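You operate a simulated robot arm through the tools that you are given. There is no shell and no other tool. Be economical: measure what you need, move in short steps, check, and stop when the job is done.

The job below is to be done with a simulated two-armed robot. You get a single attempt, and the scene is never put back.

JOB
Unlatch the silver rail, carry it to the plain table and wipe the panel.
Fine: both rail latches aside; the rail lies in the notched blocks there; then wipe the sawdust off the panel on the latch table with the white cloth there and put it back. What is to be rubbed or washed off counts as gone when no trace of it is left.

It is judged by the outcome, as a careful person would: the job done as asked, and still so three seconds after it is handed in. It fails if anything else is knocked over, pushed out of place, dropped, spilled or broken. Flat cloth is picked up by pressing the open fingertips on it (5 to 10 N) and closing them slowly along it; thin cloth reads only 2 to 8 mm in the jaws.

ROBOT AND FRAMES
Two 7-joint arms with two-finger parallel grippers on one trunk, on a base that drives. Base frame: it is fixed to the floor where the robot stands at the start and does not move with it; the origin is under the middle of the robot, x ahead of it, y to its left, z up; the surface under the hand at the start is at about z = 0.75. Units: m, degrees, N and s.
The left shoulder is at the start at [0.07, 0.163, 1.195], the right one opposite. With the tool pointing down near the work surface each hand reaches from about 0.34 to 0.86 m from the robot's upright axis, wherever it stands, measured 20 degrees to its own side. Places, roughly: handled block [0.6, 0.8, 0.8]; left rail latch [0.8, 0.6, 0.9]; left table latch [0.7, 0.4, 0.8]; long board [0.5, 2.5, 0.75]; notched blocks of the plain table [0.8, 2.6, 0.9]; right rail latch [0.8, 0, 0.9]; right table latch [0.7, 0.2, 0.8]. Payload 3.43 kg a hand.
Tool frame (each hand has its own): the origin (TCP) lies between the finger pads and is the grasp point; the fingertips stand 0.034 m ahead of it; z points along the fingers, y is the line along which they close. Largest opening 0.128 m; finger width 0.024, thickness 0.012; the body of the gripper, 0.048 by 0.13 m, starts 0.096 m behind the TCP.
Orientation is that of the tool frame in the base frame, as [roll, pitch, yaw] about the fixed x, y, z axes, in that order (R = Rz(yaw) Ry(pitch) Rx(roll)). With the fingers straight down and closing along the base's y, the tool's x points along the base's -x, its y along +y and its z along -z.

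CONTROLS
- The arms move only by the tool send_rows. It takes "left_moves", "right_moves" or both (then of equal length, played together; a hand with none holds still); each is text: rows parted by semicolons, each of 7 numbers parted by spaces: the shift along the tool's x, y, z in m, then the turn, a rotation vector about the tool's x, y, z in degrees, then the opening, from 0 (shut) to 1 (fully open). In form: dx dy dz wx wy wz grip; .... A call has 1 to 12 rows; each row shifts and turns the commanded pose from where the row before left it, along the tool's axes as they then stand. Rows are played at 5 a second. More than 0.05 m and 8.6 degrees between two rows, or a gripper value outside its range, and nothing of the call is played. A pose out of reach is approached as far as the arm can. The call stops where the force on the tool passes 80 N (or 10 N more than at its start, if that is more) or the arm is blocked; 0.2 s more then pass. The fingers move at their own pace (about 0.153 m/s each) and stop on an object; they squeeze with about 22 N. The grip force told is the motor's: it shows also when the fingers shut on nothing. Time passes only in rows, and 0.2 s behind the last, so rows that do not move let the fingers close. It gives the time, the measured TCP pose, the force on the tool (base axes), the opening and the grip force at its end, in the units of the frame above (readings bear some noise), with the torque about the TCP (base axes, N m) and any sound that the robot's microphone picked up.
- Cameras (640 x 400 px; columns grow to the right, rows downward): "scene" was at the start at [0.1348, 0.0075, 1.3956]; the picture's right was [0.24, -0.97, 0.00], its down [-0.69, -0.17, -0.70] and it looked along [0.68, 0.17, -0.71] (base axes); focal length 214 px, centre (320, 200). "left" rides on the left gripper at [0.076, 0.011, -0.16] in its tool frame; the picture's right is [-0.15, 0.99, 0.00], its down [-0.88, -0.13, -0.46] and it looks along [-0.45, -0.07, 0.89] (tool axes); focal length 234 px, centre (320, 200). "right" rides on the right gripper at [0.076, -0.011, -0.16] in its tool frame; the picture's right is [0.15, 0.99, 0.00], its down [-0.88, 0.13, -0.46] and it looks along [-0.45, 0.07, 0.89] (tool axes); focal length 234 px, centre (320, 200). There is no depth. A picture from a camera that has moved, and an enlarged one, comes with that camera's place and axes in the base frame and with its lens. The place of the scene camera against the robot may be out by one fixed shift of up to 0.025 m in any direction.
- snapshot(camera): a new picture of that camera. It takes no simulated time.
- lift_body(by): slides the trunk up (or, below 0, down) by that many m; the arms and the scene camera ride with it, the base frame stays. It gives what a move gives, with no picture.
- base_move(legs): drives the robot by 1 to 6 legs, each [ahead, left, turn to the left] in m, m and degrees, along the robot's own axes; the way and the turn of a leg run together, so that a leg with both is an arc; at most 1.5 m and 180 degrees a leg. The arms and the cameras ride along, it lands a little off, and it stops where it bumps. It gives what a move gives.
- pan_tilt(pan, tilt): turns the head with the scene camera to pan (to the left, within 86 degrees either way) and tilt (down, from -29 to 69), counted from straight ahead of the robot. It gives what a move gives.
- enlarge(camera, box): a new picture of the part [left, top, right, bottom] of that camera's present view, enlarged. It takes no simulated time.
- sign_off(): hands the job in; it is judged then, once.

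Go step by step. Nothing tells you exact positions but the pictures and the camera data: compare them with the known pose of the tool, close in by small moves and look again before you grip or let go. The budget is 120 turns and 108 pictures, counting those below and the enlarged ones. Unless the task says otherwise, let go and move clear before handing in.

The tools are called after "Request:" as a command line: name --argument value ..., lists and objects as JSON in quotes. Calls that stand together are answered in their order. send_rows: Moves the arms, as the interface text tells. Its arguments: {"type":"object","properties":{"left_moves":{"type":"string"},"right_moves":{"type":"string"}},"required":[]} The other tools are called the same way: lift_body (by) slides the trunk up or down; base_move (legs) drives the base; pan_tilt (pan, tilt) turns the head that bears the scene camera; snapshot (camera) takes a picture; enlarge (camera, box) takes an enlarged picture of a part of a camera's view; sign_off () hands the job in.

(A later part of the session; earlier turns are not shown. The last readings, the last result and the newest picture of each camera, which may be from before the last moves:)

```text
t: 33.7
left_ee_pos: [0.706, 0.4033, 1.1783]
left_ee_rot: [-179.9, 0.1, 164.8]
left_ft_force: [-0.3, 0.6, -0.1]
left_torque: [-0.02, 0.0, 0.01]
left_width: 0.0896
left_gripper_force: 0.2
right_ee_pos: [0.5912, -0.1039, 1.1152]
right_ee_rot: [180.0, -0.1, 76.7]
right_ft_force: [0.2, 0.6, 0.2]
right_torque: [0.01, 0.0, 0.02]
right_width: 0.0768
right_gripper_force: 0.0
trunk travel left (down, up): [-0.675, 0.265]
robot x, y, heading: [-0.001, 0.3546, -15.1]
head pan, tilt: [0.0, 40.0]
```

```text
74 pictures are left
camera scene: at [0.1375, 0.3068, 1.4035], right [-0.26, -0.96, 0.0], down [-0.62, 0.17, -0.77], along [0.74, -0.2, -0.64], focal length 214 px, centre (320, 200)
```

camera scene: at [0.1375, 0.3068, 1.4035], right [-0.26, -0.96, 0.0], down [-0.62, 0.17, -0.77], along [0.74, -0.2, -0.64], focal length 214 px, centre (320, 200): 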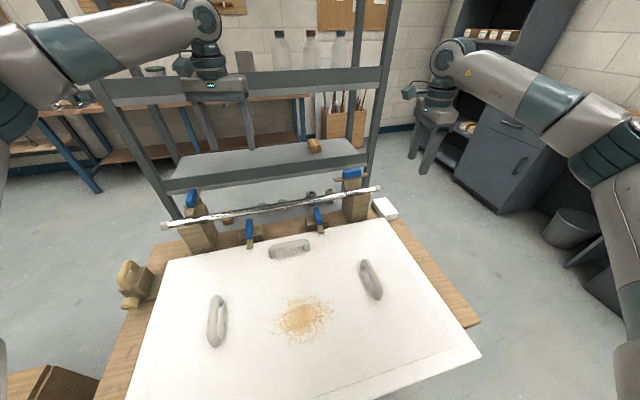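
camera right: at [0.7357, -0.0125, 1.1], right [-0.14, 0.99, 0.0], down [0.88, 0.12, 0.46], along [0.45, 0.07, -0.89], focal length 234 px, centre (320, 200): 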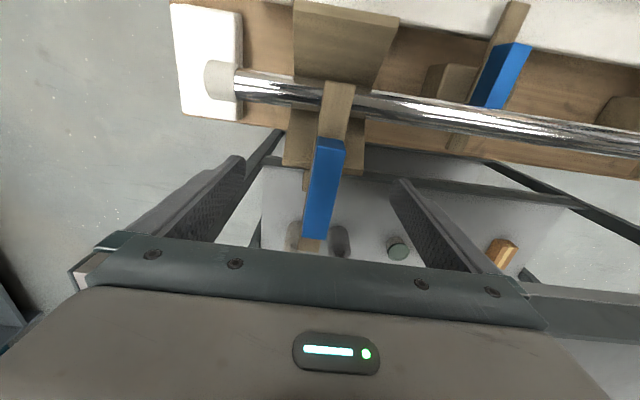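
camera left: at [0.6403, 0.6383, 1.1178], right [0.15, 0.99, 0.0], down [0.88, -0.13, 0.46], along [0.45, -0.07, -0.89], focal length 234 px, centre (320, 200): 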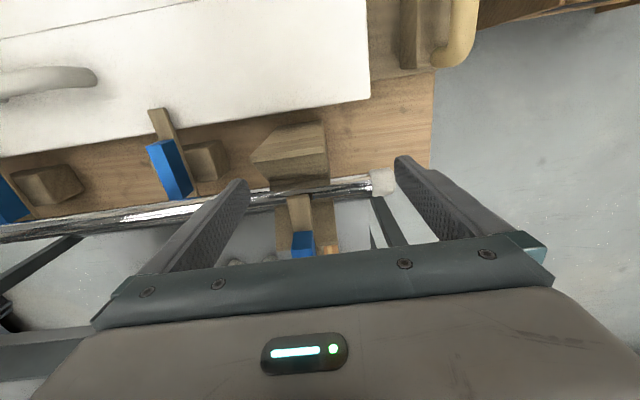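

The turn went fine. Left hand now moves out to y 0.60, squares its yaw to 180, then goes forward above the handle.

Request:
send_rows --left_moves "0.0127 0.0475 0 0 0 0 0.7;0.0127 0.0475 0 0 0 0 0.7;0.0127 0.0475 0 0 0 0 0.7;0.0127 0.0475 0 0 0 0 0.7;0 0 0.04 0 0 -7.6 0.7;0 0 0.04 0 0 -7.6 0.7;0 0 0.04 0 0 0 0.7;-0.035 0 0.02 0 0 0 0.7;-0.035 0 0 0 0 0 0.7;-0.034 0 0 0 0 0 0.7;0 0 0 0 0 0 0.7"

Request:
enlarge --camera "left" --box '[200, 60, 440, 260]'

```text
t: 36.1
left_ee_pos: [0.8116, 0.5997, 1.0387]
left_ee_rot: [-179.9, 0.1, 180.0]
left_ft_force: [0.3, -1.3, 0.5]
left_torque: [-0.02, -0.01, 0.0]
left_width: 0.0897
left_gripper_force: 0.1
right_ee_pos: [0.5926, -0.1036, 1.1154]
right_ee_rot: [180.0, 0.0, 76.7]
right_ft_force: [-1.6, 0.9, -0.2]
right_torque: [0.04, 0.01, 0.02]
right_width: 0.0768
right_gripper_force: 0.1
trunk travel left (down, up): [-0.675, 0.265]
robot x, y, heading: [0.0008, 0.3504, -15.4]
head pan, tilt: [0.0, 40.0]
```

```text
2.00 times, centred on (320, 160) of left
camera zoom: at [0.7363, 0.6107, 1.1968], right [0.15, 0.99, 0.0], down [0.88, -0.13, 0.46], along [0.45, -0.07, -0.89], focal length 468 px, centre (320, 280)
```

zoom: 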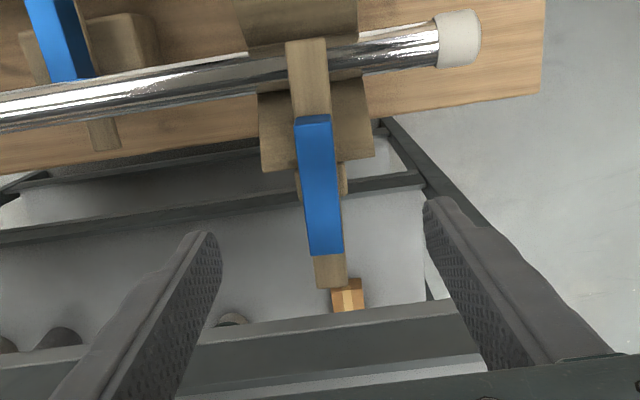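

Reached, handle centred between the fingers. Descend 6.5 cm and close.

Request:
send_rows --left_moves "0 0 0.03 0 0 0 0.7;0 0 0.035 0 0 0 0.7;0 0 0 0 0 0 0.7;0 0 0 0 0 0 0.4;0 0 0 0 0 0 0;0 0 0 0 0 0 0;0 0 0 0 0 0 0"

Request:
send_rows --left_moves "0 0 0 0 0 -4 0;0 0 0 0 0 -4 0;0 0 0 0 0 -4 0;0 0 0 0 0 0 0"

Request:
enlarge --camera "left" --box '[200, 60, 440, 260]'

```text
t: 37.7
left_ee_pos: [0.8111, 0.6008, 0.9722]
left_ee_rot: [-179.9, 0.0, 180.0]
left_ft_force: [0.9, -3.7, 0.1]
left_torque: [-0.1, 0.18, -0.03]
left_width: 0.0197
left_gripper_force: 45.2
right_ee_pos: [0.5915, -0.1042, 1.1146]
right_ee_rot: [180.0, 0.0, 76.7]
right_ft_force: [0.4, 0.5, -0.7]
right_torque: [0.03, 0.02, 0.02]
right_width: 0.0769
right_gripper_force: 0.1
trunk travel left (down, up): [-0.675, 0.265]
robot x, y, heading: [-0.0013, 0.3553, -15.4]
head pan, tilt: [0.0, 40.0]
```

```text
t: 38.7
left_ee_pos: [0.812, 0.5991, 0.9728]
left_ee_rot: [-179.9, 0.2, -168.0]
left_ft_force: [-1.9, -1.4, 0.4]
left_torque: [0.35, -0.26, -1.62]
left_width: 0.0246
left_gripper_force: 45.3
right_ee_pos: [0.5924, -0.103, 1.1147]
right_ee_rot: [180.0, -0.1, 76.6]
right_ft_force: [0.3, 0.0, -0.1]
right_torque: [0.0, -0.01, 0.0]
right_width: 0.0764
right_gripper_force: 0.2
trunk travel left (down, up): [-0.675, 0.265]
robot x, y, heading: [-0.0006, 0.3536, -15.4]
head pan, tilt: [0.0, 40.0]
```

```text
2.00 times, centred on (320, 160) of left
camera zoom: at [0.7345, 0.5948, 1.1311], right [-0.06, 1.0, 0.0], down [0.89, 0.06, 0.46], along [0.46, 0.03, -0.89], focal length 468 px, centre (320, 280)
```

zoom: 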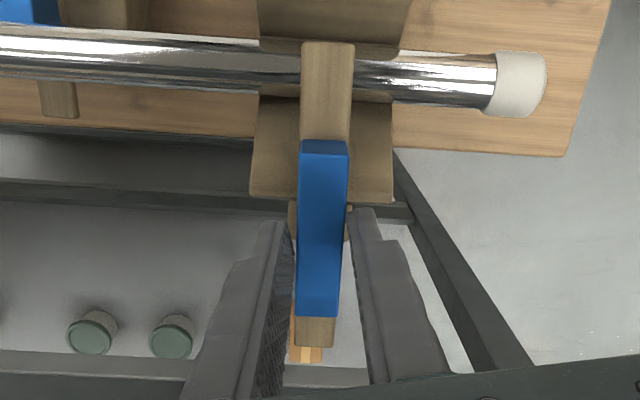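

CCW is blocked here too, so this one also opens clockwise. I reverse and go clockwise.

Request:
send_rows --left_moves "0 0 0 0 0 6 0;0 0 0 0 0 6 0;0 0 0 0 0 6 0;0 0 0 0 0 6 0;0 0 0 0 0 6 0;0 0 0 0 0 6 0;0 0 0 0 0 6 0;0 0 0 0 0 0 0"

Request:
enlarge --camera "left" --box '[200, 60, 440, 260]'

```text
t: 40.5
left_ee_pos: [0.8119, 0.5988, 0.9735]
left_ee_rot: [-180.0, 0.2, 149.9]
left_ft_force: [-2.6, -3.0, -2.5]
left_torque: [-0.41, -0.3, 0.01]
left_width: 0.0201
left_gripper_force: 45.1
right_ee_pos: [0.5913, -0.1044, 1.1148]
right_ee_rot: [-180.0, -0.2, 76.6]
right_ft_force: [0.8, -0.5, 0.6]
right_torque: [-0.01, 0.02, -0.02]
right_width: 0.0766
right_gripper_force: 0.1
trunk travel left (down, up): [-0.675, 0.265]
robot x, y, heading: [0.0055, 0.3537, -15.4]
head pan, tilt: [0.0, 40.0]
```

```text
2.00 times, centred on (320, 160) of left
camera zoom: at [0.7516, 0.6467, 1.1311], right [0.62, 0.78, 0.0], down [0.7, -0.55, 0.46], along [0.36, -0.29, -0.89], focal length 468 px, centre (320, 280)
```

zoom: 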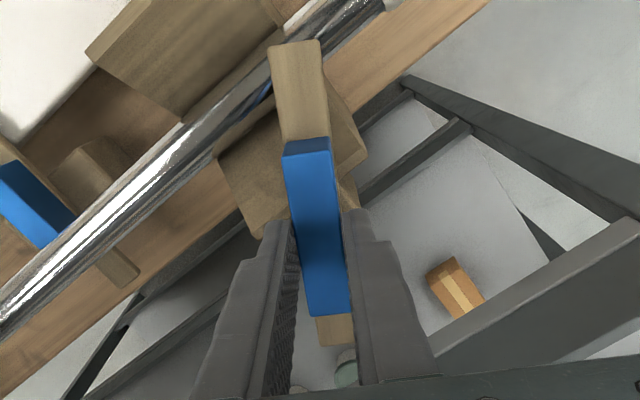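

It turns clockwise freely. I continue another 58°.

Request:
send_rows --left_moves "0 0 0 0 0 6 0;0 0 0 0 0 6 0;0 0 0 0 0 6 0;0 0 0 0 0 6 0;0 0 0 0 0 6 0;0 0 0 0 0 6 0;0 0 0 0 0 6 0;0 0 0 0 0 6 0;0 0 0 0 0 6 0;0 0 0 0 0 4 0;0 0 0 0 0 0 0"

Request:
enlarge --camera "left" --box '[200, 60, 440, 260]'

```text
t: 42.9
left_ee_pos: [0.8102, 0.5982, 0.973]
left_ee_rot: [-179.9, 0.0, 91.8]
left_ft_force: [-17.6, -10.5, -12.1]
left_torque: [-1.09, 0.53, 0.01]
left_width: 0.0197
left_gripper_force: 45.5
right_ee_pos: [0.5914, -0.1042, 1.1148]
right_ee_rot: [179.9, -0.2, 76.6]
right_ft_force: [0.0, 0.3, 0.8]
right_torque: [-0.01, 0.01, -0.03]
right_width: 0.0767
right_gripper_force: 0.0
trunk travel left (down, up): [-0.675, 0.265]
robot x, y, heading: [0.0015, 0.3543, -15.3]
head pan, tilt: [0.0, 40.0]
```

```text
2.00 times, centred on (320, 160) of left
camera zoom: at [0.8193, 0.6741, 1.1312], right [0.99, -0.11, 0.0], down [-0.1, -0.88, 0.46], along [-0.05, -0.45, -0.89], focal length 468 px, centre (320, 280)
```

zoom: 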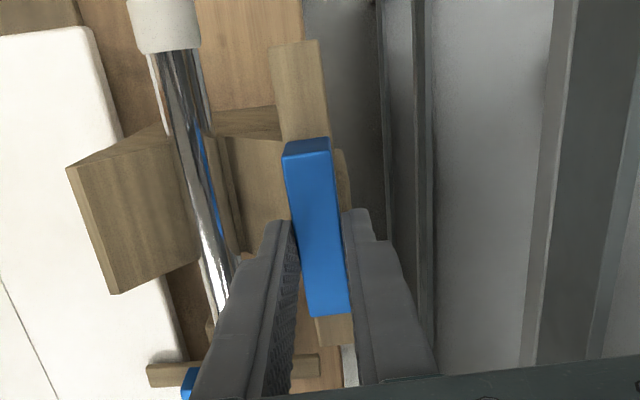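

Both rail latches are aside. I release, rise, and bring both hands (closing along x) above the rail at y 0.48 and 0.12.

Request:
send_rows --left_moves "0 0 0 0 0 0 0.4;0 0 0 0 0 0 0.4;0 0 -0.03 0 0 0 0.4;0 0 -0.035 0 0 0 0.4;0 0 -0.035 0 0 1.8 0.4;-0.03 -0.013 0 0 0 0 0.5;-0.03 -0.013 0 0 0 0 0.5;-0.03 -0.014 0 0 0 0 0.5;-0.03 -0.014 0 0 0 0 0.5;0 0 0 0 0 0 0.5" --right_moves "0 0 0 0 0 -6.7 0.5;0 0 0 0 0 -6.7 0.5;0.03 0.02 0 0 0 0 0.5;0.03 0.02 0 0 0 0 0.5;0.03 0.02 0 0 0 0 0.5;0.03 0.02 0 0 0 0 0.5;0.03 0.02 0 0 0 0 0.5;0.03 0.02 0 0 0 0 0.5;0.022 0.022 0.02 0 0 0 0.5;0.022 0.023 0.02 0 0 0 0.5"

Request:
snapshot --camera "left"

Request:
snapshot --camera "right"

Request:
snapshot --camera "scene"

```text
t: 45.1
left_ee_pos: [0.7605, 0.4833, 1.0714]
left_ee_rot: [179.9, 0.3, 90.2]
left_ft_force: [0.3, 0.1, 0.1]
left_torque: [-0.05, 0.0, -0.01]
left_width: 0.0641
left_gripper_force: 0.0
right_ee_pos: [0.7585, 0.1232, 1.0762]
right_ee_rot: [-180.0, 0.2, 90.1]
right_ft_force: [0.5, 0.8, -0.5]
right_torque: [-0.01, 0.04, 0.0]
right_width: 0.0638
right_gripper_force: 0.1
trunk travel left (down, up): [-0.675, 0.265]
robot x, y, heading: [-0.0002, 0.3558, -15.4]
head pan, tilt: [0.0, 40.0]
```

```text
69 pictures are left
camera left: at [0.7715, 0.5574, 1.2301], right [0.99, -0.14, 0.0], down [-0.13, -0.88, 0.46], along [-0.06, -0.46, -0.89], focal length 234 px, centre (320, 200)
```

left: 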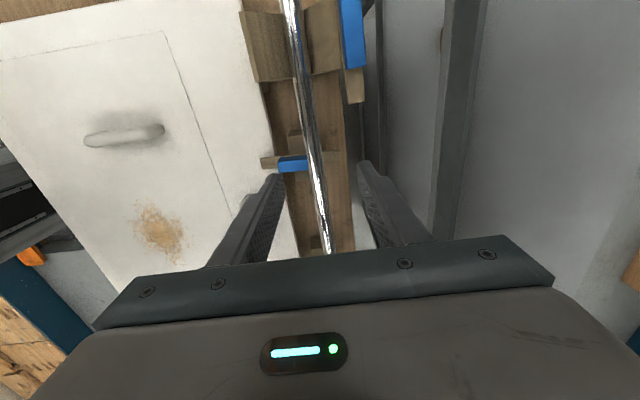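

```text
68 pictures are left
camera right: at [0.7461, 0.1991, 1.2352], right [0.99, 0.15, 0.0], down [0.13, -0.88, 0.46], along [0.07, -0.45, -0.89], focal length 234 px, centre (320, 200)
```

right: 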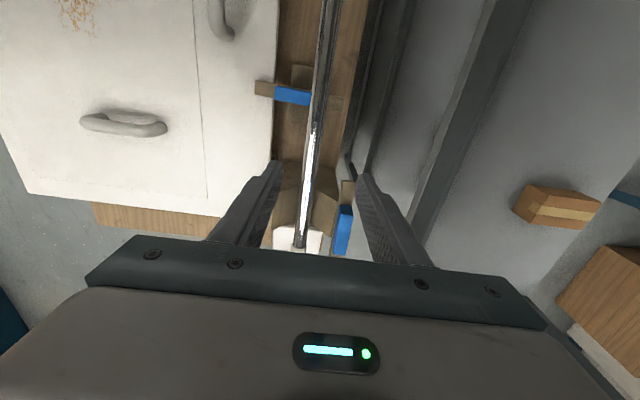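

```text
67 pictures are left
camera scene: at [0.139, 0.3104, 1.4035], right [-0.26, -0.96, 0.0], down [-0.62, 0.17, -0.77], along [0.74, -0.2, -0.64], focal length 214 px, centre (320, 200)
```

scene: 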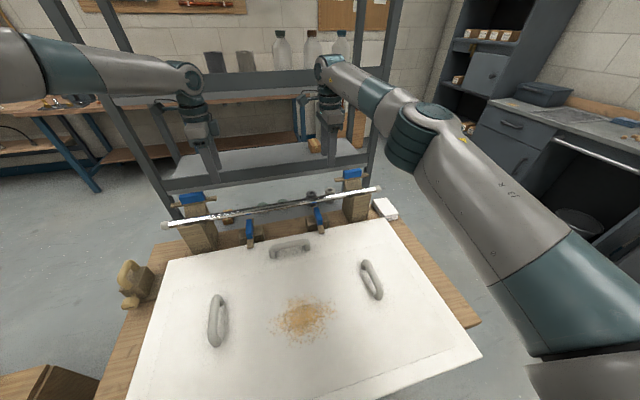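

Both hands are above the rail, which lies at about x 0.747. I shift slightly toward -x and descend to z 0.93 for a check.

Request:
send_rows --left_moves "0 -0.006 0 0 0 0 0.5;0 -0.006 0.03 0 0 0 0.5;0 0 0.04 0 0 0 0.5;0 0 0.04 0 0 0 0.5;0 0 0.03 0 0 0 0.5;0 0 0 0 0 0 0.5" --right_moves "0 -0.005 0 0 0 0 0.5;0 -0.005 0.035 0 0 0 0.5;0 0 0.04 0 0 0 0.5;0 0 0.04 0 0 0 0.5;0 0 0.03 0 0 0 0.5;0 0 0 0 0 0 0.5"

Request:
enlarge --camera "left" --box '[200, 60, 440, 260]'

Request:
enlarge --camera "right" --box '[200, 60, 440, 260]'

Request:
enlarge --camera "scene" --box '[140, 60, 400, 250]'

```text
t: 46.5
left_ee_pos: [0.7464, 0.4787, 0.9325]
left_ee_rot: [179.8, 0.1, 90.2]
left_ft_force: [0.3, -0.8, 0.1]
left_torque: [0.02, 0.0, 0.0]
left_width: 0.0638
left_gripper_force: 0.1
right_ee_pos: [0.7466, 0.1201, 0.9305]
right_ee_rot: [179.9, -0.2, 90.0]
right_ft_force: [0.1, 0.3, 0.0]
right_torque: [-0.01, -0.05, 0.03]
right_width: 0.0641
right_gripper_force: 0.1
trunk travel left (down, up): [-0.675, 0.265]
robot x, y, heading: [0.0022, 0.3534, -15.2]
head pan, tilt: [0.0, 40.0]
```

```text
2.00 times, centred on (320, 160) of left
camera zoom: at [0.7562, 0.5543, 1.0904], right [0.99, -0.14, 0.0], down [-0.13, -0.88, 0.46], along [-0.06, -0.45, -0.89], focal length 468 px, centre (320, 280)
```

zoom: 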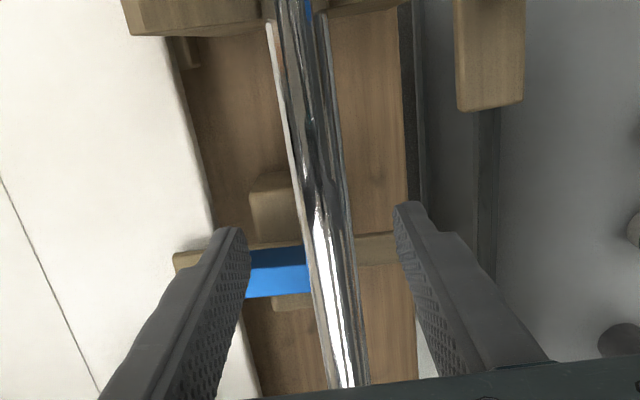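

```text
2.00 times, centred on (320, 160) of right
camera zoom: at [0.7349, 0.1958, 1.0888], right [0.99, 0.15, 0.0], down [0.13, -0.88, 0.45], along [0.07, -0.45, -0.89], focal length 468 px, centre (320, 280)
```

zoom: 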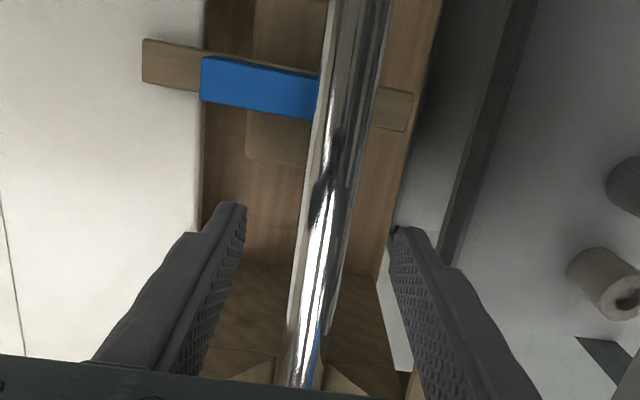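

```text
2.11 times, centred on (270, 155) of scene
camera zoom: at [0.1367, 0.3069, 1.4036], right [-0.26, -0.96, 0.0], down [-0.62, 0.17, -0.77], along [0.74, -0.2, -0.64], focal length 452 px, centre (425, 295)
```

zoom: 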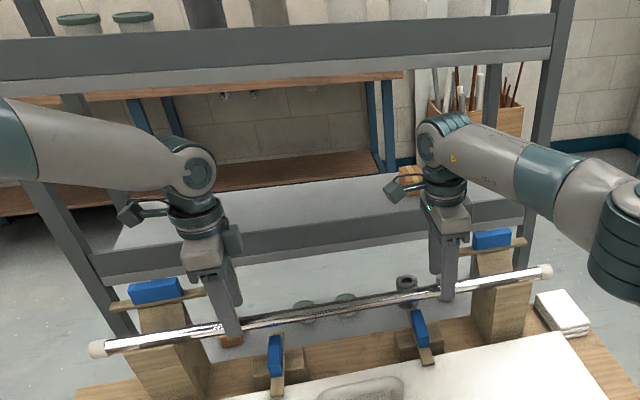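

The rail is centred between both pairs of fingers. I lower 4 cm and close both hands.

Request:
send_rows --left_moves "0 0 0.02 0 0 0 0.5;0 0 0.021 0 0 0 0.5;0 0 0 0 0 0 0.3;0 0 0 0 0 0 0.1;0 0 0 0 0 0 0;0 0 0 0 0 0 0;0 0 0 0 0 0 0" --right_moves "0 0 0.02 0 0 0 0.5;0 0 0.019 0 0 0 0.5;0 0 0 0 0 0 0.3;0 0 0 0 0 0 0.1;0 0 0 0 0 0 0;0 0 0 0 0 0 0;0 0 0 0 0 0 0"

Request:
enlarge --camera "scene" --box '[140, 120, 400, 250]'

Request:
enlarge --camera "left" --box '[200, 60, 440, 260]'

```text
t: 48.1
left_ee_pos: [0.7392, 0.4896, 0.9036]
left_ee_rot: [179.3, 0.3, 90.2]
left_ft_force: [44.3, 1.3, 17.6]
left_torque: [-0.27, -0.95, 0.43]
left_width: 0.0259
left_gripper_force: 22.3
left hand out of reach, approached as far as the arm can: row 1, 2
right_ee_pos: [0.7488, 0.1191, 0.8908]
right_ee_rot: [180.0, -0.2, 90.1]
right_ft_force: [-20.3, -1.9, 6.0]
right_torque: [0.04, 0.3, 0.52]
right_width: 0.0248
right_gripper_force: 22.2
trunk travel left (down, up): [-0.675, 0.265]
robot x, y, heading: [0.0008, 0.3525, -15.3]
head pan, tilt: [0.0, 40.0]
```

```text
2.46 times, centred on (270, 185) of scene
camera zoom: at [0.1381, 0.3067, 1.4037], right [-0.26, -0.96, 0.0], down [-0.62, 0.17, -0.77], along [0.74, -0.2, -0.64], focal length 528 px, centre (443, 237)
```

zoom: 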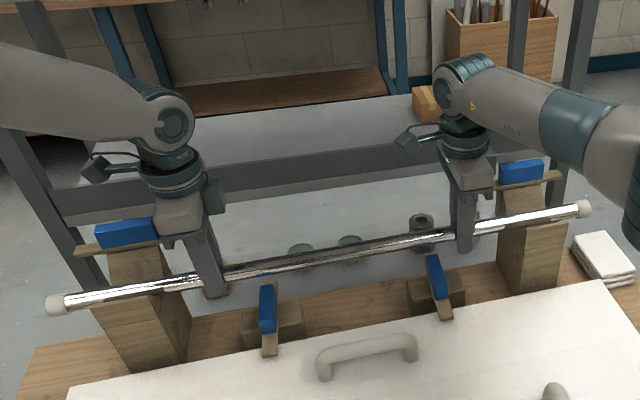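

```text
2.00 times, centred on (320, 160) of left
camera zoom: at [0.7479, 0.5663, 1.0611], right [0.99, -0.14, 0.01], down [-0.13, -0.88, 0.46], along [-0.05, -0.46, -0.89], focal length 468 px, centre (320, 280)
```

zoom: 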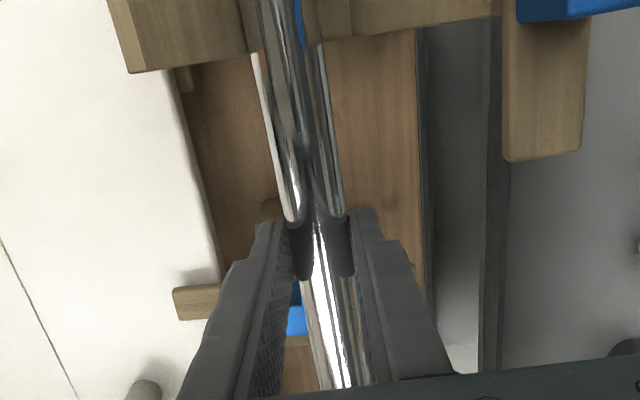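

The left arm hit its low reach limit and grips about 1 cm off with side load. I open, rise with the arms, then lower the trunk instead so both arms keep a comfortable posture.

Request:
send_rows --left_moves "0 0 0 0 0 0 0.5;0 0 0 0 0 0 0.5;0 0 -0.025 0 0 0 0.5;0 0 -0.025 0 0 0 0.5;-0.011 0.009 0 0 0 0 0.5;0 0 0 0 0 0 0.5" --right_moves "0 0 0 0 0 0 0.5;0 0 0 0 0 0 0.5;0 0 -0.03 0 0 0 0.5;0 0 -0.03 0 0 0 0.5;0 0 0 0 0 0 0.5;0 0 0 0 0 0 0.5"

Request:
lift_body --by -0.06

Request:
enlarge --camera "left" --box '[200, 60, 440, 260]'

Request:
enlarge --camera "right" --box '[200, 60, 440, 260]'

```text
t: 49.5
left_ee_pos: [0.7435, 0.4803, 0.953]
left_ee_rot: [179.9, 0.1, 90.1]
left_ft_force: [-0.8, 0.1, -0.6]
left_torque: [-0.03, -0.01, 0.0]
left_width: 0.0642
left_gripper_force: 0.1
right_ee_pos: [0.7461, 0.1208, 0.9501]
right_ee_rot: [179.9, -0.1, 90.1]
right_ft_force: [-0.7, 0.0, -0.3]
right_torque: [-0.03, 0.02, -0.01]
right_width: 0.064
right_gripper_force: 0.1
trunk travel left (down, up): [-0.675, 0.265]
robot x, y, heading: [0.0017, 0.3521, -15.6]
head pan, tilt: [0.0, 40.0]
```

```text
t: 50.5
left_ee_pos: [0.7435, 0.4792, 0.8926]
left_ee_rot: [179.8, 0.0, 90.3]
left_ft_force: [-0.5, -0.2, -0.5]
left_torque: [-0.01, -0.03, -0.01]
left_width: 0.0642
left_gripper_force: 0.1
right_ee_pos: [0.7448, 0.118, 0.8904]
right_ee_rot: [179.9, -0.1, 90.1]
right_ft_force: [0.0, 0.3, -0.5]
right_torque: [-0.05, 0.05, 0.0]
right_width: 0.0641
right_gripper_force: 0.0
trunk travel left (down, up): [-0.615, 0.325]
robot x, y, heading: [0.0016, 0.3525, -15.6]
head pan, tilt: [0.0, 40.0]
```

```text
2.00 times, centred on (320, 160) of left
camera zoom: at [0.7545, 0.5558, 1.0504], right [0.99, -0.14, 0.0], down [-0.13, -0.88, 0.46], along [-0.06, -0.45, -0.89], focal length 468 px, centre (320, 280)
```

zoom: 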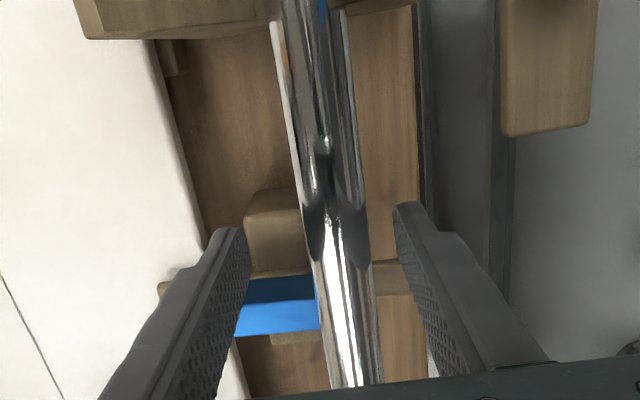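

```text
2.00 times, centred on (320, 160) of right
camera zoom: at [0.7344, 0.1945, 1.049], right [0.99, 0.15, 0.0], down [0.13, -0.88, 0.45], along [0.07, -0.45, -0.89], focal length 468 px, centre (320, 280)
```

zoom: 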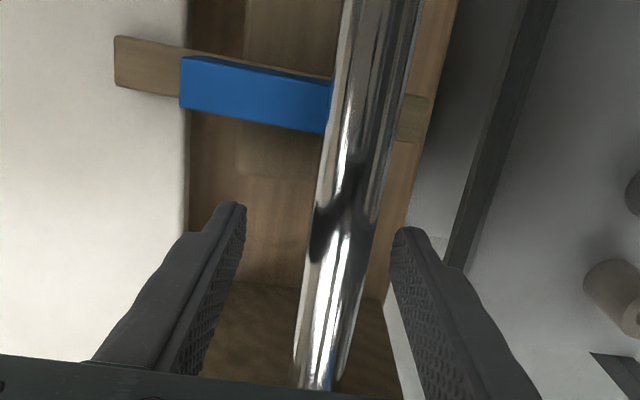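

Rail sits about 6 mm toward +x of both grip centres; I shift and close both hands.

Request:
send_rows --left_moves "0 0.006 0 0 0 0 0.5;0 0 0 0 0 0 0.3;0 0 0 0 0 0 0.2;0 0 0 0 0 0 0.1;0 0 0 0 0 0 0;0 0 0 0 0 0 0;0 0 0 0 0 0 0" --right_moves "0 0.006 0 0 0 0 0.5;0 0 0 0 0 0 0.3;0 0 0 0 0 0 0.2;0 0 0 0 0 0 0.1;0 0 0 0 0 0 0;0 0 0 0 0 0 0;0 0 0 0 0 0 0"

```text
t: 52.1
left_ee_pos: [0.7505, 0.48, 0.8937]
left_ee_rot: [180.0, 0.1, 90.1]
left_ft_force: [2.2, 0.7, 0.4]
left_torque: [0.17, 0.01, 0.1]
left_width: 0.0246
left_gripper_force: 22.5
right_ee_pos: [0.7516, 0.119, 0.8897]
right_ee_rot: [179.9, 0.0, 90.1]
right_ft_force: [-3.7, -0.9, 1.9]
right_torque: [-0.04, 0.02, 0.18]
right_width: 0.0246
right_gripper_force: 22.1
trunk travel left (down, up): [-0.615, 0.325]
robot x, y, heading: [0.0016, 0.3549, -15.4]
head pan, tilt: [0.0, 40.0]
```

Clean grip on both sides with almost no side load. Lift with the trunk.

Request:
lift_body --by 0.03

Request:
lift_body --by 0.12

Request:
snapshot --camera "scene"

```text
t: 52.8
left_ee_pos: [0.7506, 0.4796, 0.9217]
left_ee_rot: [-180.0, 0.1, 90.2]
left_ft_force: [1.3, 1.6, -3.0]
left_torque: [-0.09, 0.01, 0.08]
left_width: 0.0245
left_gripper_force: 21.8
right_ee_pos: [0.7531, 0.119, 0.9189]
right_ee_rot: [179.9, -0.1, 90.1]
right_ft_force: [-1.6, -0.7, -3.1]
right_torque: [-0.04, 0.03, 0.2]
right_width: 0.0246
right_gripper_force: 21.2
trunk travel left (down, up): [-0.645, 0.295]
robot x, y, heading: [-0.0023, 0.3565, -15.3]
head pan, tilt: [0.0, 40.0]
```

```text
t: 54.3
left_ee_pos: [0.7501, 0.4795, 1.0406]
left_ee_rot: [179.9, 0.0, 90.2]
left_ft_force: [-0.1, 0.7, -2.2]
left_torque: [-0.04, 0.02, 0.11]
left_width: 0.0242
left_gripper_force: 22.3
right_ee_pos: [0.7522, 0.1187, 1.0396]
right_ee_rot: [180.0, 0.0, 90.1]
right_ft_force: [-1.2, -1.2, -1.9]
right_torque: [-0.03, 0.03, 0.2]
right_width: 0.0246
right_gripper_force: 22.5
trunk travel left (down, up): [-0.765, 0.175]
robot x, y, heading: [0.0004, 0.3536, -15.3]
head pan, tilt: [0.0, 40.0]
```

```text
59 pictures are left
camera scene: at [0.1387, 0.3067, 1.4933], right [-0.26, -0.96, 0.0], down [-0.62, 0.17, -0.77], along [0.74, -0.2, -0.64], focal length 214 px, centre (320, 200)
```

scene: 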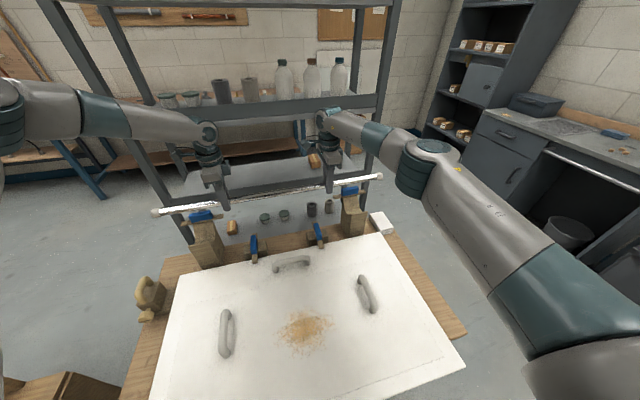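

The rail is up and level, about 0.5 kg in total. Before driving, I look to the left and behind to plan the way.

Request:
pan_tilt --pan 86 --tilt 30

Request:
snapshot --camera "scene"

Request:
pan_tilt --pan 60 --tilt 15

Request:
snapshot --camera "scene"

```text
t: 55.9
left_ee_pos: [0.7506, 0.48, 1.0413]
left_ee_rot: [179.9, 0.2, 90.3]
left_ft_force: [1.2, 1.2, -2.9]
left_torque: [0.01, 0.02, 0.07]
left_width: 0.0245
left_gripper_force: 21.9
right_ee_pos: [0.7539, 0.1196, 1.0399]
right_ee_rot: [180.0, -0.1, 90.2]
right_ft_force: [-0.6, -2.1, -2.4]
right_torque: [0.01, -0.05, 0.22]
right_width: 0.0246
right_gripper_force: 21.9
trunk travel left (down, up): [-0.765, 0.175]
robot x, y, heading: [0.0002, 0.3563, -15.1]
head pan, tilt: [85.9, 30.0]
```

```text
58 pictures are left
camera scene: at [0.0864, 0.4144, 1.5088], right [0.94, -0.33, 0.0], down [-0.17, -0.47, -0.87], along [0.29, 0.82, -0.5], focal length 214 px, centre (320, 200)
```

scene: 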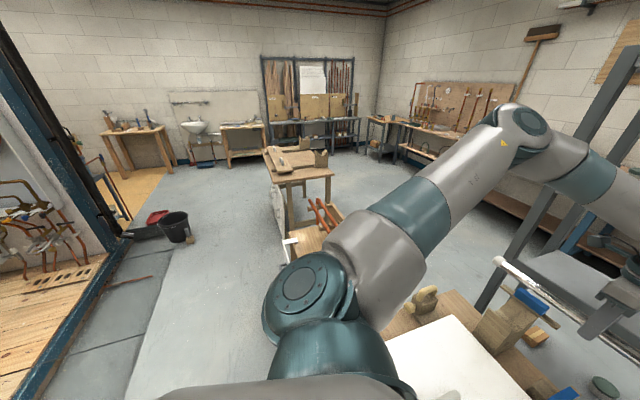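

```text
t: 56.8
left_ee_pos: [0.7496, 0.4802, 1.0419]
left_ee_rot: [179.9, 0.1, 90.2]
left_ft_force: [0.7, 2.0, -3.2]
left_torque: [0.05, 0.05, 0.11]
left_width: 0.0247
left_gripper_force: 22.3
right_ee_pos: [0.7533, 0.1185, 1.0397]
right_ee_rot: [-180.0, -0.1, 90.1]
right_ft_force: [-1.1, -2.3, -2.0]
right_torque: [-0.03, 0.03, 0.2]
right_width: 0.0246
right_gripper_force: 22.4
trunk travel left (down, up): [-0.765, 0.175]
robot x, y, heading: [0.0001, 0.3503, -15.2]
head pan, tilt: [60.0, 15.0]
```

```text
57 pictures are left
camera scene: at [0.1228, 0.3949, 1.533], right [0.7, -0.71, 0.0], down [-0.18, -0.18, -0.97], along [0.69, 0.68, -0.26], focal length 214 px, centre (320, 200)
```

scene: 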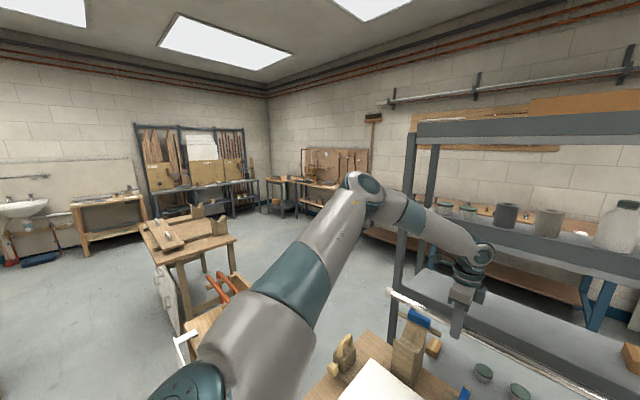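

The plain table with its notched blocks and the long board stands clear at roughly x 0.26–0.85, y 2.1–3.0. I raise the rail, back off 0.7 m and travel left.

Request:
lift_body --by 0.14

Request:
base_move --legs '[[-0.676, -0.183, 0], [-0.367, 1.351, 0]]'

Request:
pan_tilt --pan 45 --tilt 30

Request:
snapshot --camera "scene"

```text
t: 58.5
left_ee_pos: [0.751, 0.4811, 1.1821]
left_ee_rot: [179.8, 0.2, 90.1]
left_ft_force: [-0.3, 2.4, -2.8]
left_torque: [0.0, 0.02, 0.08]
left_width: 0.0246
left_gripper_force: 21.9
right_ee_pos: [0.752, 0.1182, 1.1791]
right_ee_rot: [180.0, -0.1, 90.1]
right_ft_force: [-0.6, -1.8, -2.5]
right_torque: [0.04, 0.0, 0.17]
right_width: 0.0246
right_gripper_force: 21.9
trunk travel left (down, up): [-0.905, 0.035]
robot x, y, heading: [0.0031, 0.3557, -15.2]
head pan, tilt: [60.0, 15.0]
```

```text
t: 68.9
left_ee_pos: [0.0545, 1.8713, 1.1823]
left_ee_rot: [179.9, 0.2, 89.6]
left_ft_force: [-0.5, 0.7, -2.9]
left_torque: [0.05, -0.01, 0.1]
left_width: 0.0246
left_gripper_force: 21.9
right_ee_pos: [0.0535, 1.511, 1.18]
right_ee_rot: [-180.0, 0.0, 89.4]
right_ft_force: [-0.7, -0.9, -2.1]
right_torque: [0.01, 0.01, 0.14]
right_width: 0.0246
right_gripper_force: 22.3
trunk travel left (down, up): [-0.905, 0.035]
robot x, y, heading: [-0.6962, 1.7543, -16.0]
head pan, tilt: [60.0, 15.0]
```

```text
t: 69.7
left_ee_pos: [0.0545, 1.8723, 1.1812]
left_ee_rot: [179.9, 0.1, 89.6]
left_ft_force: [0.8, -0.2, -4.2]
left_torque: [0.07, 0.0, 0.17]
left_width: 0.0249
left_gripper_force: 22.1
right_ee_pos: [0.0527, 1.5105, 1.1793]
right_ee_rot: [180.0, -0.2, 89.5]
right_ft_force: [-0.7, 1.1, -2.4]
right_torque: [0.0, 0.0, 0.16]
right_width: 0.0246
right_gripper_force: 22.1
trunk travel left (down, up): [-0.905, 0.035]
robot x, y, heading: [-0.6961, 1.7537, -16.0]
head pan, tilt: [45.0, 30.0]
```

```text
56 pictures are left
camera scene: at [-0.5617, 1.7725, 1.6488], right [0.49, -0.87, 0.0], down [-0.44, -0.24, -0.87], along [0.76, 0.42, -0.5], focal length 214 px, centre (320, 200)
```

scene: 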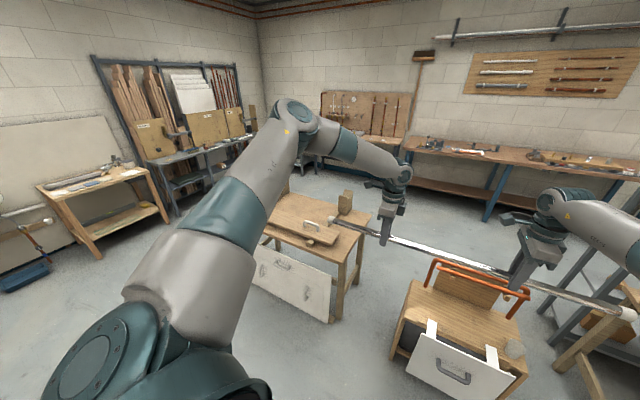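

Safe so far. I drive diagonally to stand in front of the plain table, staying back at x about -0.35.

Request:
base_move --legs '[[0.093, 0.931, 0.6]]'

Request:
pan_tilt --pan 16 --tilt 40

Request:
snapshot --camera "scene"

```text
t: 72.7
left_ee_pos: [0.2253, 2.3359, 1.1881]
left_ee_rot: [179.5, 0.2, 90.9]
left_ft_force: [-1.9, 0.0, -1.1]
left_torque: [-0.33, -0.17, -0.02]
left_width: 0.0251
left_gripper_force: 21.4
right_ee_pos: [0.2339, 1.9759, 1.1859]
right_ee_rot: [179.6, -0.1, 90.6]
right_ft_force: [-2.3, -0.3, -2.1]
right_torque: [0.08, -0.04, 0.1]
right_width: 0.0246
right_gripper_force: 22.5
trunk travel left (down, up): [-0.905, 0.035]
robot x, y, heading: [-0.5106, 2.2011, -14.7]
head pan, tilt: [45.0, 30.0]
stopped in leg 1: the robot was blocked; the commanded pose is now the measured one
```

```text
t: 73.6
left_ee_pos: [0.2389, 2.3395, 1.1789]
left_ee_rot: [-179.9, 0.2, 91.1]
left_ft_force: [2.5, -0.8, -3.8]
left_torque: [-0.1, 0.08, 0.23]
left_width: 0.0247
left_gripper_force: 21.8
right_ee_pos: [0.249, 1.978, 1.1761]
right_ee_rot: [-179.8, -0.1, 91.0]
right_ft_force: [-1.3, 0.3, -4.4]
right_torque: [0.03, -0.02, 0.39]
right_width: 0.0247
right_gripper_force: 22.1
trunk travel left (down, up): [-0.905, 0.035]
robot x, y, heading: [-0.5104, 2.2027, -14.2]
head pan, tilt: [16.0, 40.0]
```

```text
55 pictures are left
camera scene: at [-0.3653, 2.1815, 1.6329], right [0.03, -1.0, 0.0], down [-0.65, -0.02, -0.76], along [0.76, 0.02, -0.65], focal length 214 px, centre (320, 200)
```

scene: 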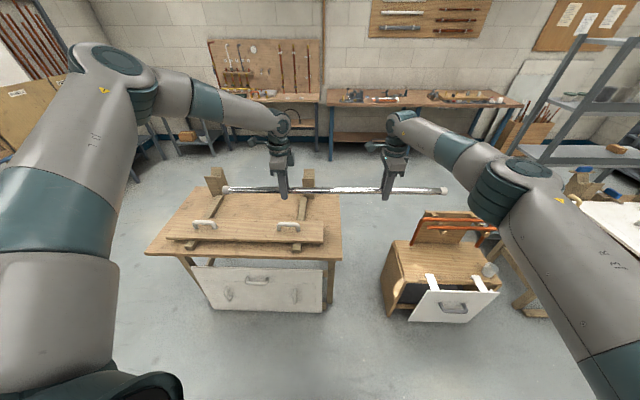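

The drive was blocked. I look down to the left to see what was touched.

Request:
pan_tilt --pan 86 --tilt 60

Request:
snapshot --camera "scene"

Request:
pan_tilt --pan 35 --tilt 62

Request:
snapshot --camera "scene"

```text
t: 75.0
left_ee_pos: [0.2363, 2.3393, 1.181]
left_ee_rot: [179.9, 0.1, 91.0]
left_ft_force: [1.7, -1.5, -2.3]
left_torque: [-0.08, 0.01, 0.23]
left_width: 0.0246
left_gripper_force: 22.0
right_ee_pos: [0.2449, 1.9763, 1.1779]
right_ee_rot: [-179.9, -0.1, 90.9]
right_ft_force: [-1.2, 0.3, -3.5]
right_torque: [0.01, 0.03, 0.33]
right_width: 0.0243
right_gripper_force: 22.2
trunk travel left (down, up): [-0.905, 0.035]
robot x, y, heading: [-0.5113, 2.2026, -14.4]
head pan, tilt: [85.9, 60.0]
```

```text
54 pictures are left
camera scene: at [-0.4341, 2.2413, 1.6068], right [0.95, -0.32, 0.0], down [-0.27, -0.82, -0.5], along [0.16, 0.47, -0.87], focal length 214 px, centre (320, 200)
```

scene: 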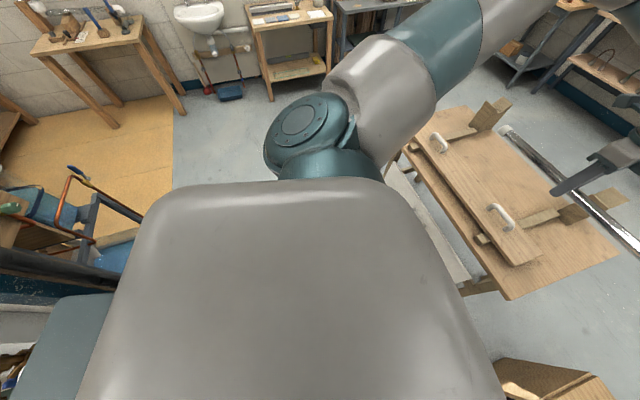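

```text
t: 76.2
left_ee_pos: [0.2363, 2.3385, 1.1823]
left_ee_rot: [179.9, 0.1, 90.9]
left_ft_force: [2.2, -0.1, -2.7]
left_torque: [-0.04, -0.03, 0.27]
left_width: 0.0244
left_gripper_force: 21.8
right_ee_pos: [0.2447, 1.9774, 1.1789]
right_ee_rot: [-180.0, 0.0, 90.9]
right_ft_force: [-1.2, 0.0, -2.8]
right_torque: [-0.05, 0.05, 0.34]
right_width: 0.0244
right_gripper_force: 21.6
trunk travel left (down, up): [-0.905, 0.035]
robot x, y, heading: [-0.5073, 2.2019, -14.2]
head pan, tilt: [35.0, 62.0]
```

```text
53 pictures are left
camera scene: at [-0.3949, 2.2012, 1.6044], right [0.35, -0.94, 0.0], down [-0.83, -0.31, -0.47], along [0.44, 0.17, -0.88], focal length 214 px, centre (320, 200)
```

scene: 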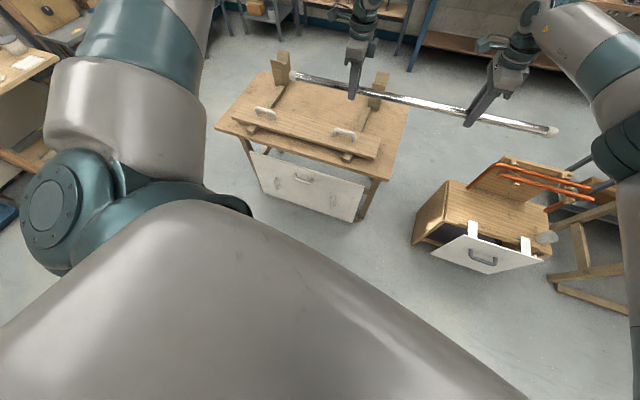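

Most likely the bucket on the floor at the robot's left rear. I move away from it (forward), then go left closer to the table.

Request:
base_move --legs '[[0.2836, 0.0202, 0], [-0.121, 0.48, -0.9]]'

Request:
pan_tilt --pan 15 --tilt 45

Request:
snapshot --camera "scene"

```text
t: 80.7
left_ee_pos: [0.5223, 2.7756, 1.1827]
left_ee_rot: [179.9, 0.1, 90.2]
left_ft_force: [2.3, -0.6, -3.5]
left_torque: [0.12, -0.05, 0.32]
left_width: 0.0245
left_gripper_force: 22.2
right_ee_pos: [0.5256, 2.4147, 1.1782]
right_ee_rot: [-179.9, -0.2, 90.1]
right_ft_force: [-1.4, 0.0, -1.9]
right_torque: [0.0, 0.03, 0.4]
right_width: 0.0246
right_gripper_force: 22.1
trunk travel left (down, up): [-0.905, 0.035]
robot x, y, heading: [-0.2247, 2.6548, -15.0]
head pan, tilt: [35.0, 62.0]
```

```text
t: 81.5
left_ee_pos: [0.5203, 2.7774, 1.1817]
left_ee_rot: [179.8, 0.2, 90.3]
left_ft_force: [2.3, -0.4, -3.1]
left_torque: [0.1, -0.05, 0.29]
left_width: 0.0244
left_gripper_force: 22.0
right_ee_pos: [0.5259, 2.4173, 1.1792]
right_ee_rot: [-180.0, -0.2, 90.1]
right_ft_force: [-0.8, 1.9, -2.7]
right_torque: [0.05, 0.02, 0.38]
right_width: 0.0245
right_gripper_force: 22.4
trunk travel left (down, up): [-0.905, 0.035]
robot x, y, heading: [-0.2279, 2.6508, -15.1]
head pan, tilt: [15.0, 45.0]
```

```text
52 pictures are left
camera scene: at [-0.09, 2.6267, 1.6261], right [0.0, -1.0, 0.0], down [-0.71, 0.0, -0.71], along [0.71, 0.0, -0.71], focal length 214 px, centre (320, 200)
```

scene: 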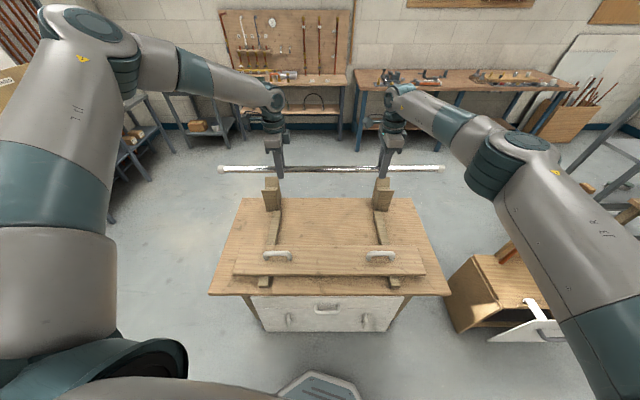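

Now facing the plain table with the rail above it; I enlarge the notched blocks.

Request:
enlarge --camera "scene" --box '[210, 150, 450, 290]'

Request:
snapshot --camera "left"

Request:
snapshot --camera "right"

```text
2.67 times, centred on (330, 220) of scene
camera zoom: at [-0.09, 2.6267, 1.6261], right [0.0, -1.0, 0.0], down [-0.71, 0.0, -0.71], along [0.71, 0.0, -0.71], focal length 572 px, centre (293, 147)
```

zoom: 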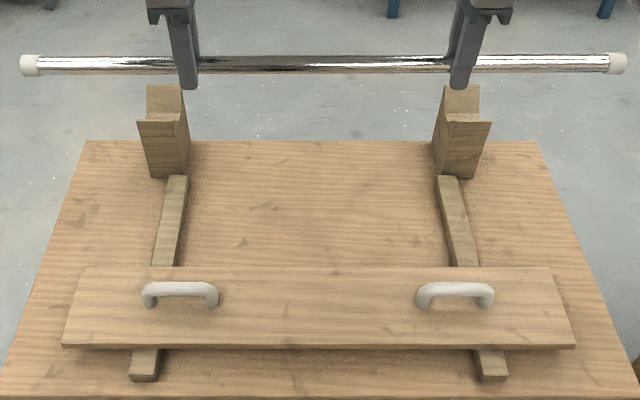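

```text
50 pictures are left
camera left: at [0.5322, 2.8543, 1.3392], right [0.99, -0.14, 0.0], down [-0.13, -0.88, 0.46], along [-0.06, -0.45, -0.89], focal length 234 px, centre (320, 200)
```

left: 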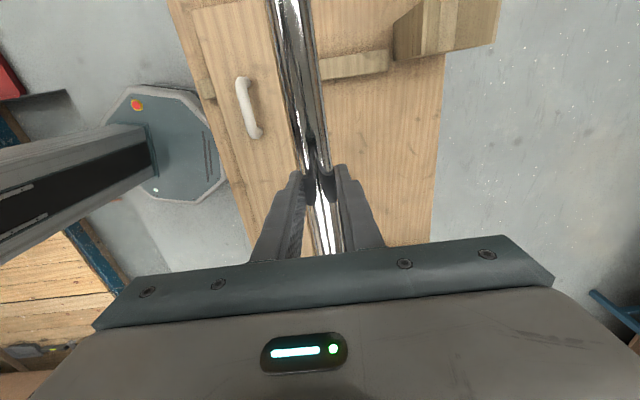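

```text
49 pictures are left
camera right: at [0.5147, 2.4924, 1.3377], right [0.99, 0.15, 0.0], down [0.13, -0.88, 0.45], along [0.07, -0.45, -0.89], focal length 234 px, centre (320, 200)
```

right: 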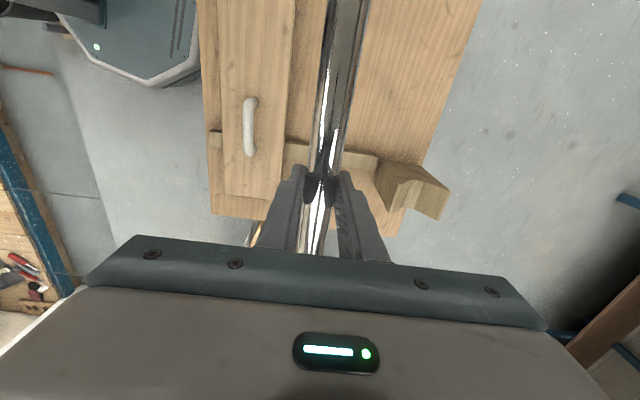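

Blocks at about y 2.885 and 2.285 (0.6 apart, like the first table). I enlarge both hand views for the notch x.

Request:
enlarge --camera "right" --box '[320, 120, 480, 240]'

Request:
enlarge --camera "left" --box '[360, 0, 520, 100]'

```text
3.33 times, centred on (400, 180) of right
camera zoom: at [0.5147, 2.4924, 1.3377], right [0.99, 0.15, 0.0], down [0.13, -0.88, 0.45], along [0.07, -0.45, -0.89], focal length 781 px, centre (53, 267)
```

zoom: 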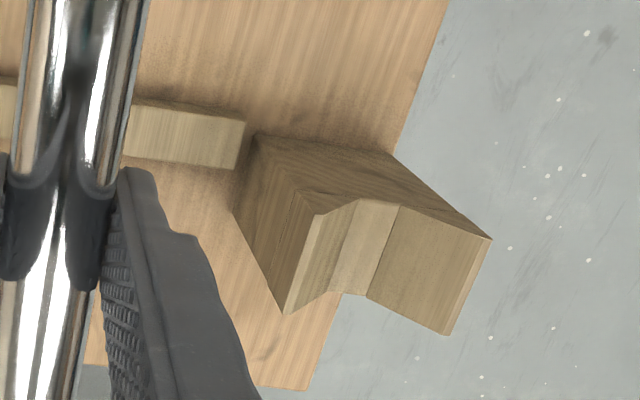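

```text
4.00 times, centred on (440, 50) of left
camera zoom: at [0.5322, 2.8543, 1.3392], right [0.99, -0.14, 0.0], down [-0.13, -0.88, 0.46], along [-0.06, -0.45, -0.89], focal length 937 px, centre (-160, 800)
```

zoom: 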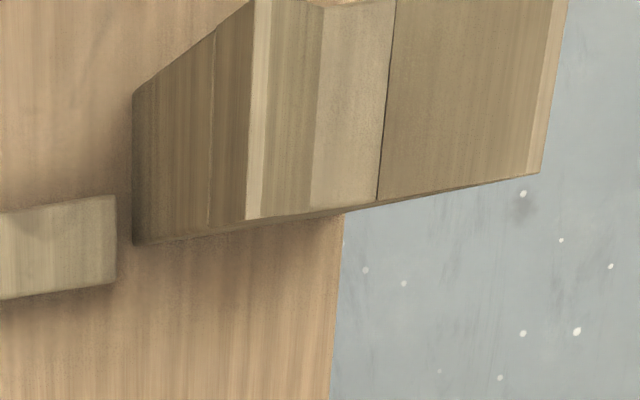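

The notch bottom sits at x about 0.751, same as on the first table. I drive forward 0.23 m with the rail still high.

Request:
base_move --legs '[[0.2222, 0.0517, -0.4]]'

Request:
lift_body --by -0.18

Request:
snapshot --camera "scene"

Request:
snapshot --camera "left"

Request:
snapshot --camera "right"

```text
t: 83.3
left_ee_pos: [0.744, 2.7629, 1.1806]
left_ee_rot: [179.9, 0.3, 89.7]
left_ft_force: [0.7, -0.7, -3.0]
left_torque: [0.11, 0.05, 0.09]
left_width: 0.0248
left_gripper_force: 21.5
right_ee_pos: [0.7458, 2.4016, 1.1776]
right_ee_rot: [-179.7, -0.1, 89.6]
right_ft_force: [-1.1, 1.5, -2.8]
right_torque: [-0.04, 0.03, 0.19]
right_width: 0.0247
right_gripper_force: 22.0
trunk travel left (down, up): [-0.905, 0.035]
robot x, y, heading: [-0.0058, 2.6435, -15.5]
head pan, tilt: [15.0, 45.0]
stopped in leg 1: the robot was blocked; the commanded pose is now the measured one
```

```text
t: 85.3
left_ee_pos: [0.7451, 2.7627, 1.0024]
left_ee_rot: [179.9, 0.2, 89.7]
left_ft_force: [1.9, -0.5, -2.8]
left_torque: [0.01, -0.05, 0.21]
left_width: 0.0245
left_gripper_force: 22.2
right_ee_pos: [0.7447, 2.4003, 0.9988]
right_ee_rot: [-180.0, -0.1, 89.7]
right_ft_force: [-1.2, 1.5, -3.1]
right_torque: [0.0, 0.03, 0.3]
right_width: 0.0246
right_gripper_force: 21.5
trunk travel left (down, up): [-0.725, 0.215]
robot x, y, heading: [-0.0012, 2.6457, -15.7]
head pan, tilt: [15.0, 45.0]
```

```text
46 pictures are left
camera scene: at [0.1314, 2.6166, 1.4462], right [-0.01, -1.0, 0.0], down [-0.71, 0.01, -0.71], along [0.71, -0.01, -0.71], focal length 214 px, centre (320, 200)
```

scene: 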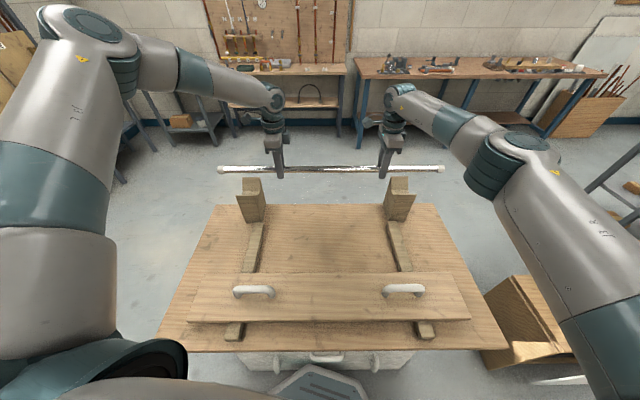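

```text
45 pictures are left
camera left: at [0.7558, 2.8383, 1.1596], right [0.99, -0.15, 0.0], down [-0.14, -0.88, 0.46], along [-0.07, -0.45, -0.89], focal length 234 px, centre (320, 200)
```

left: 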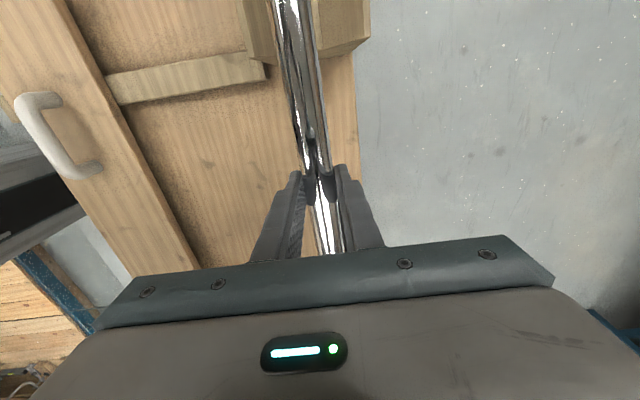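

```text
44 pictures are left
camera right: at [0.7347, 2.4766, 1.1579], right [0.99, 0.14, 0.0], down [0.12, -0.88, 0.45], along [0.06, -0.45, -0.89], focal length 234 px, centre (320, 200)
```

right: 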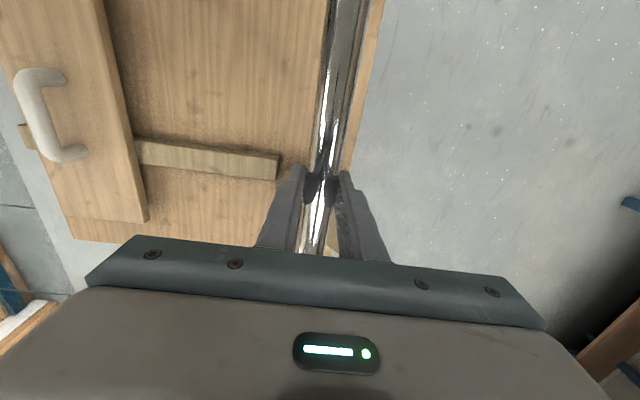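

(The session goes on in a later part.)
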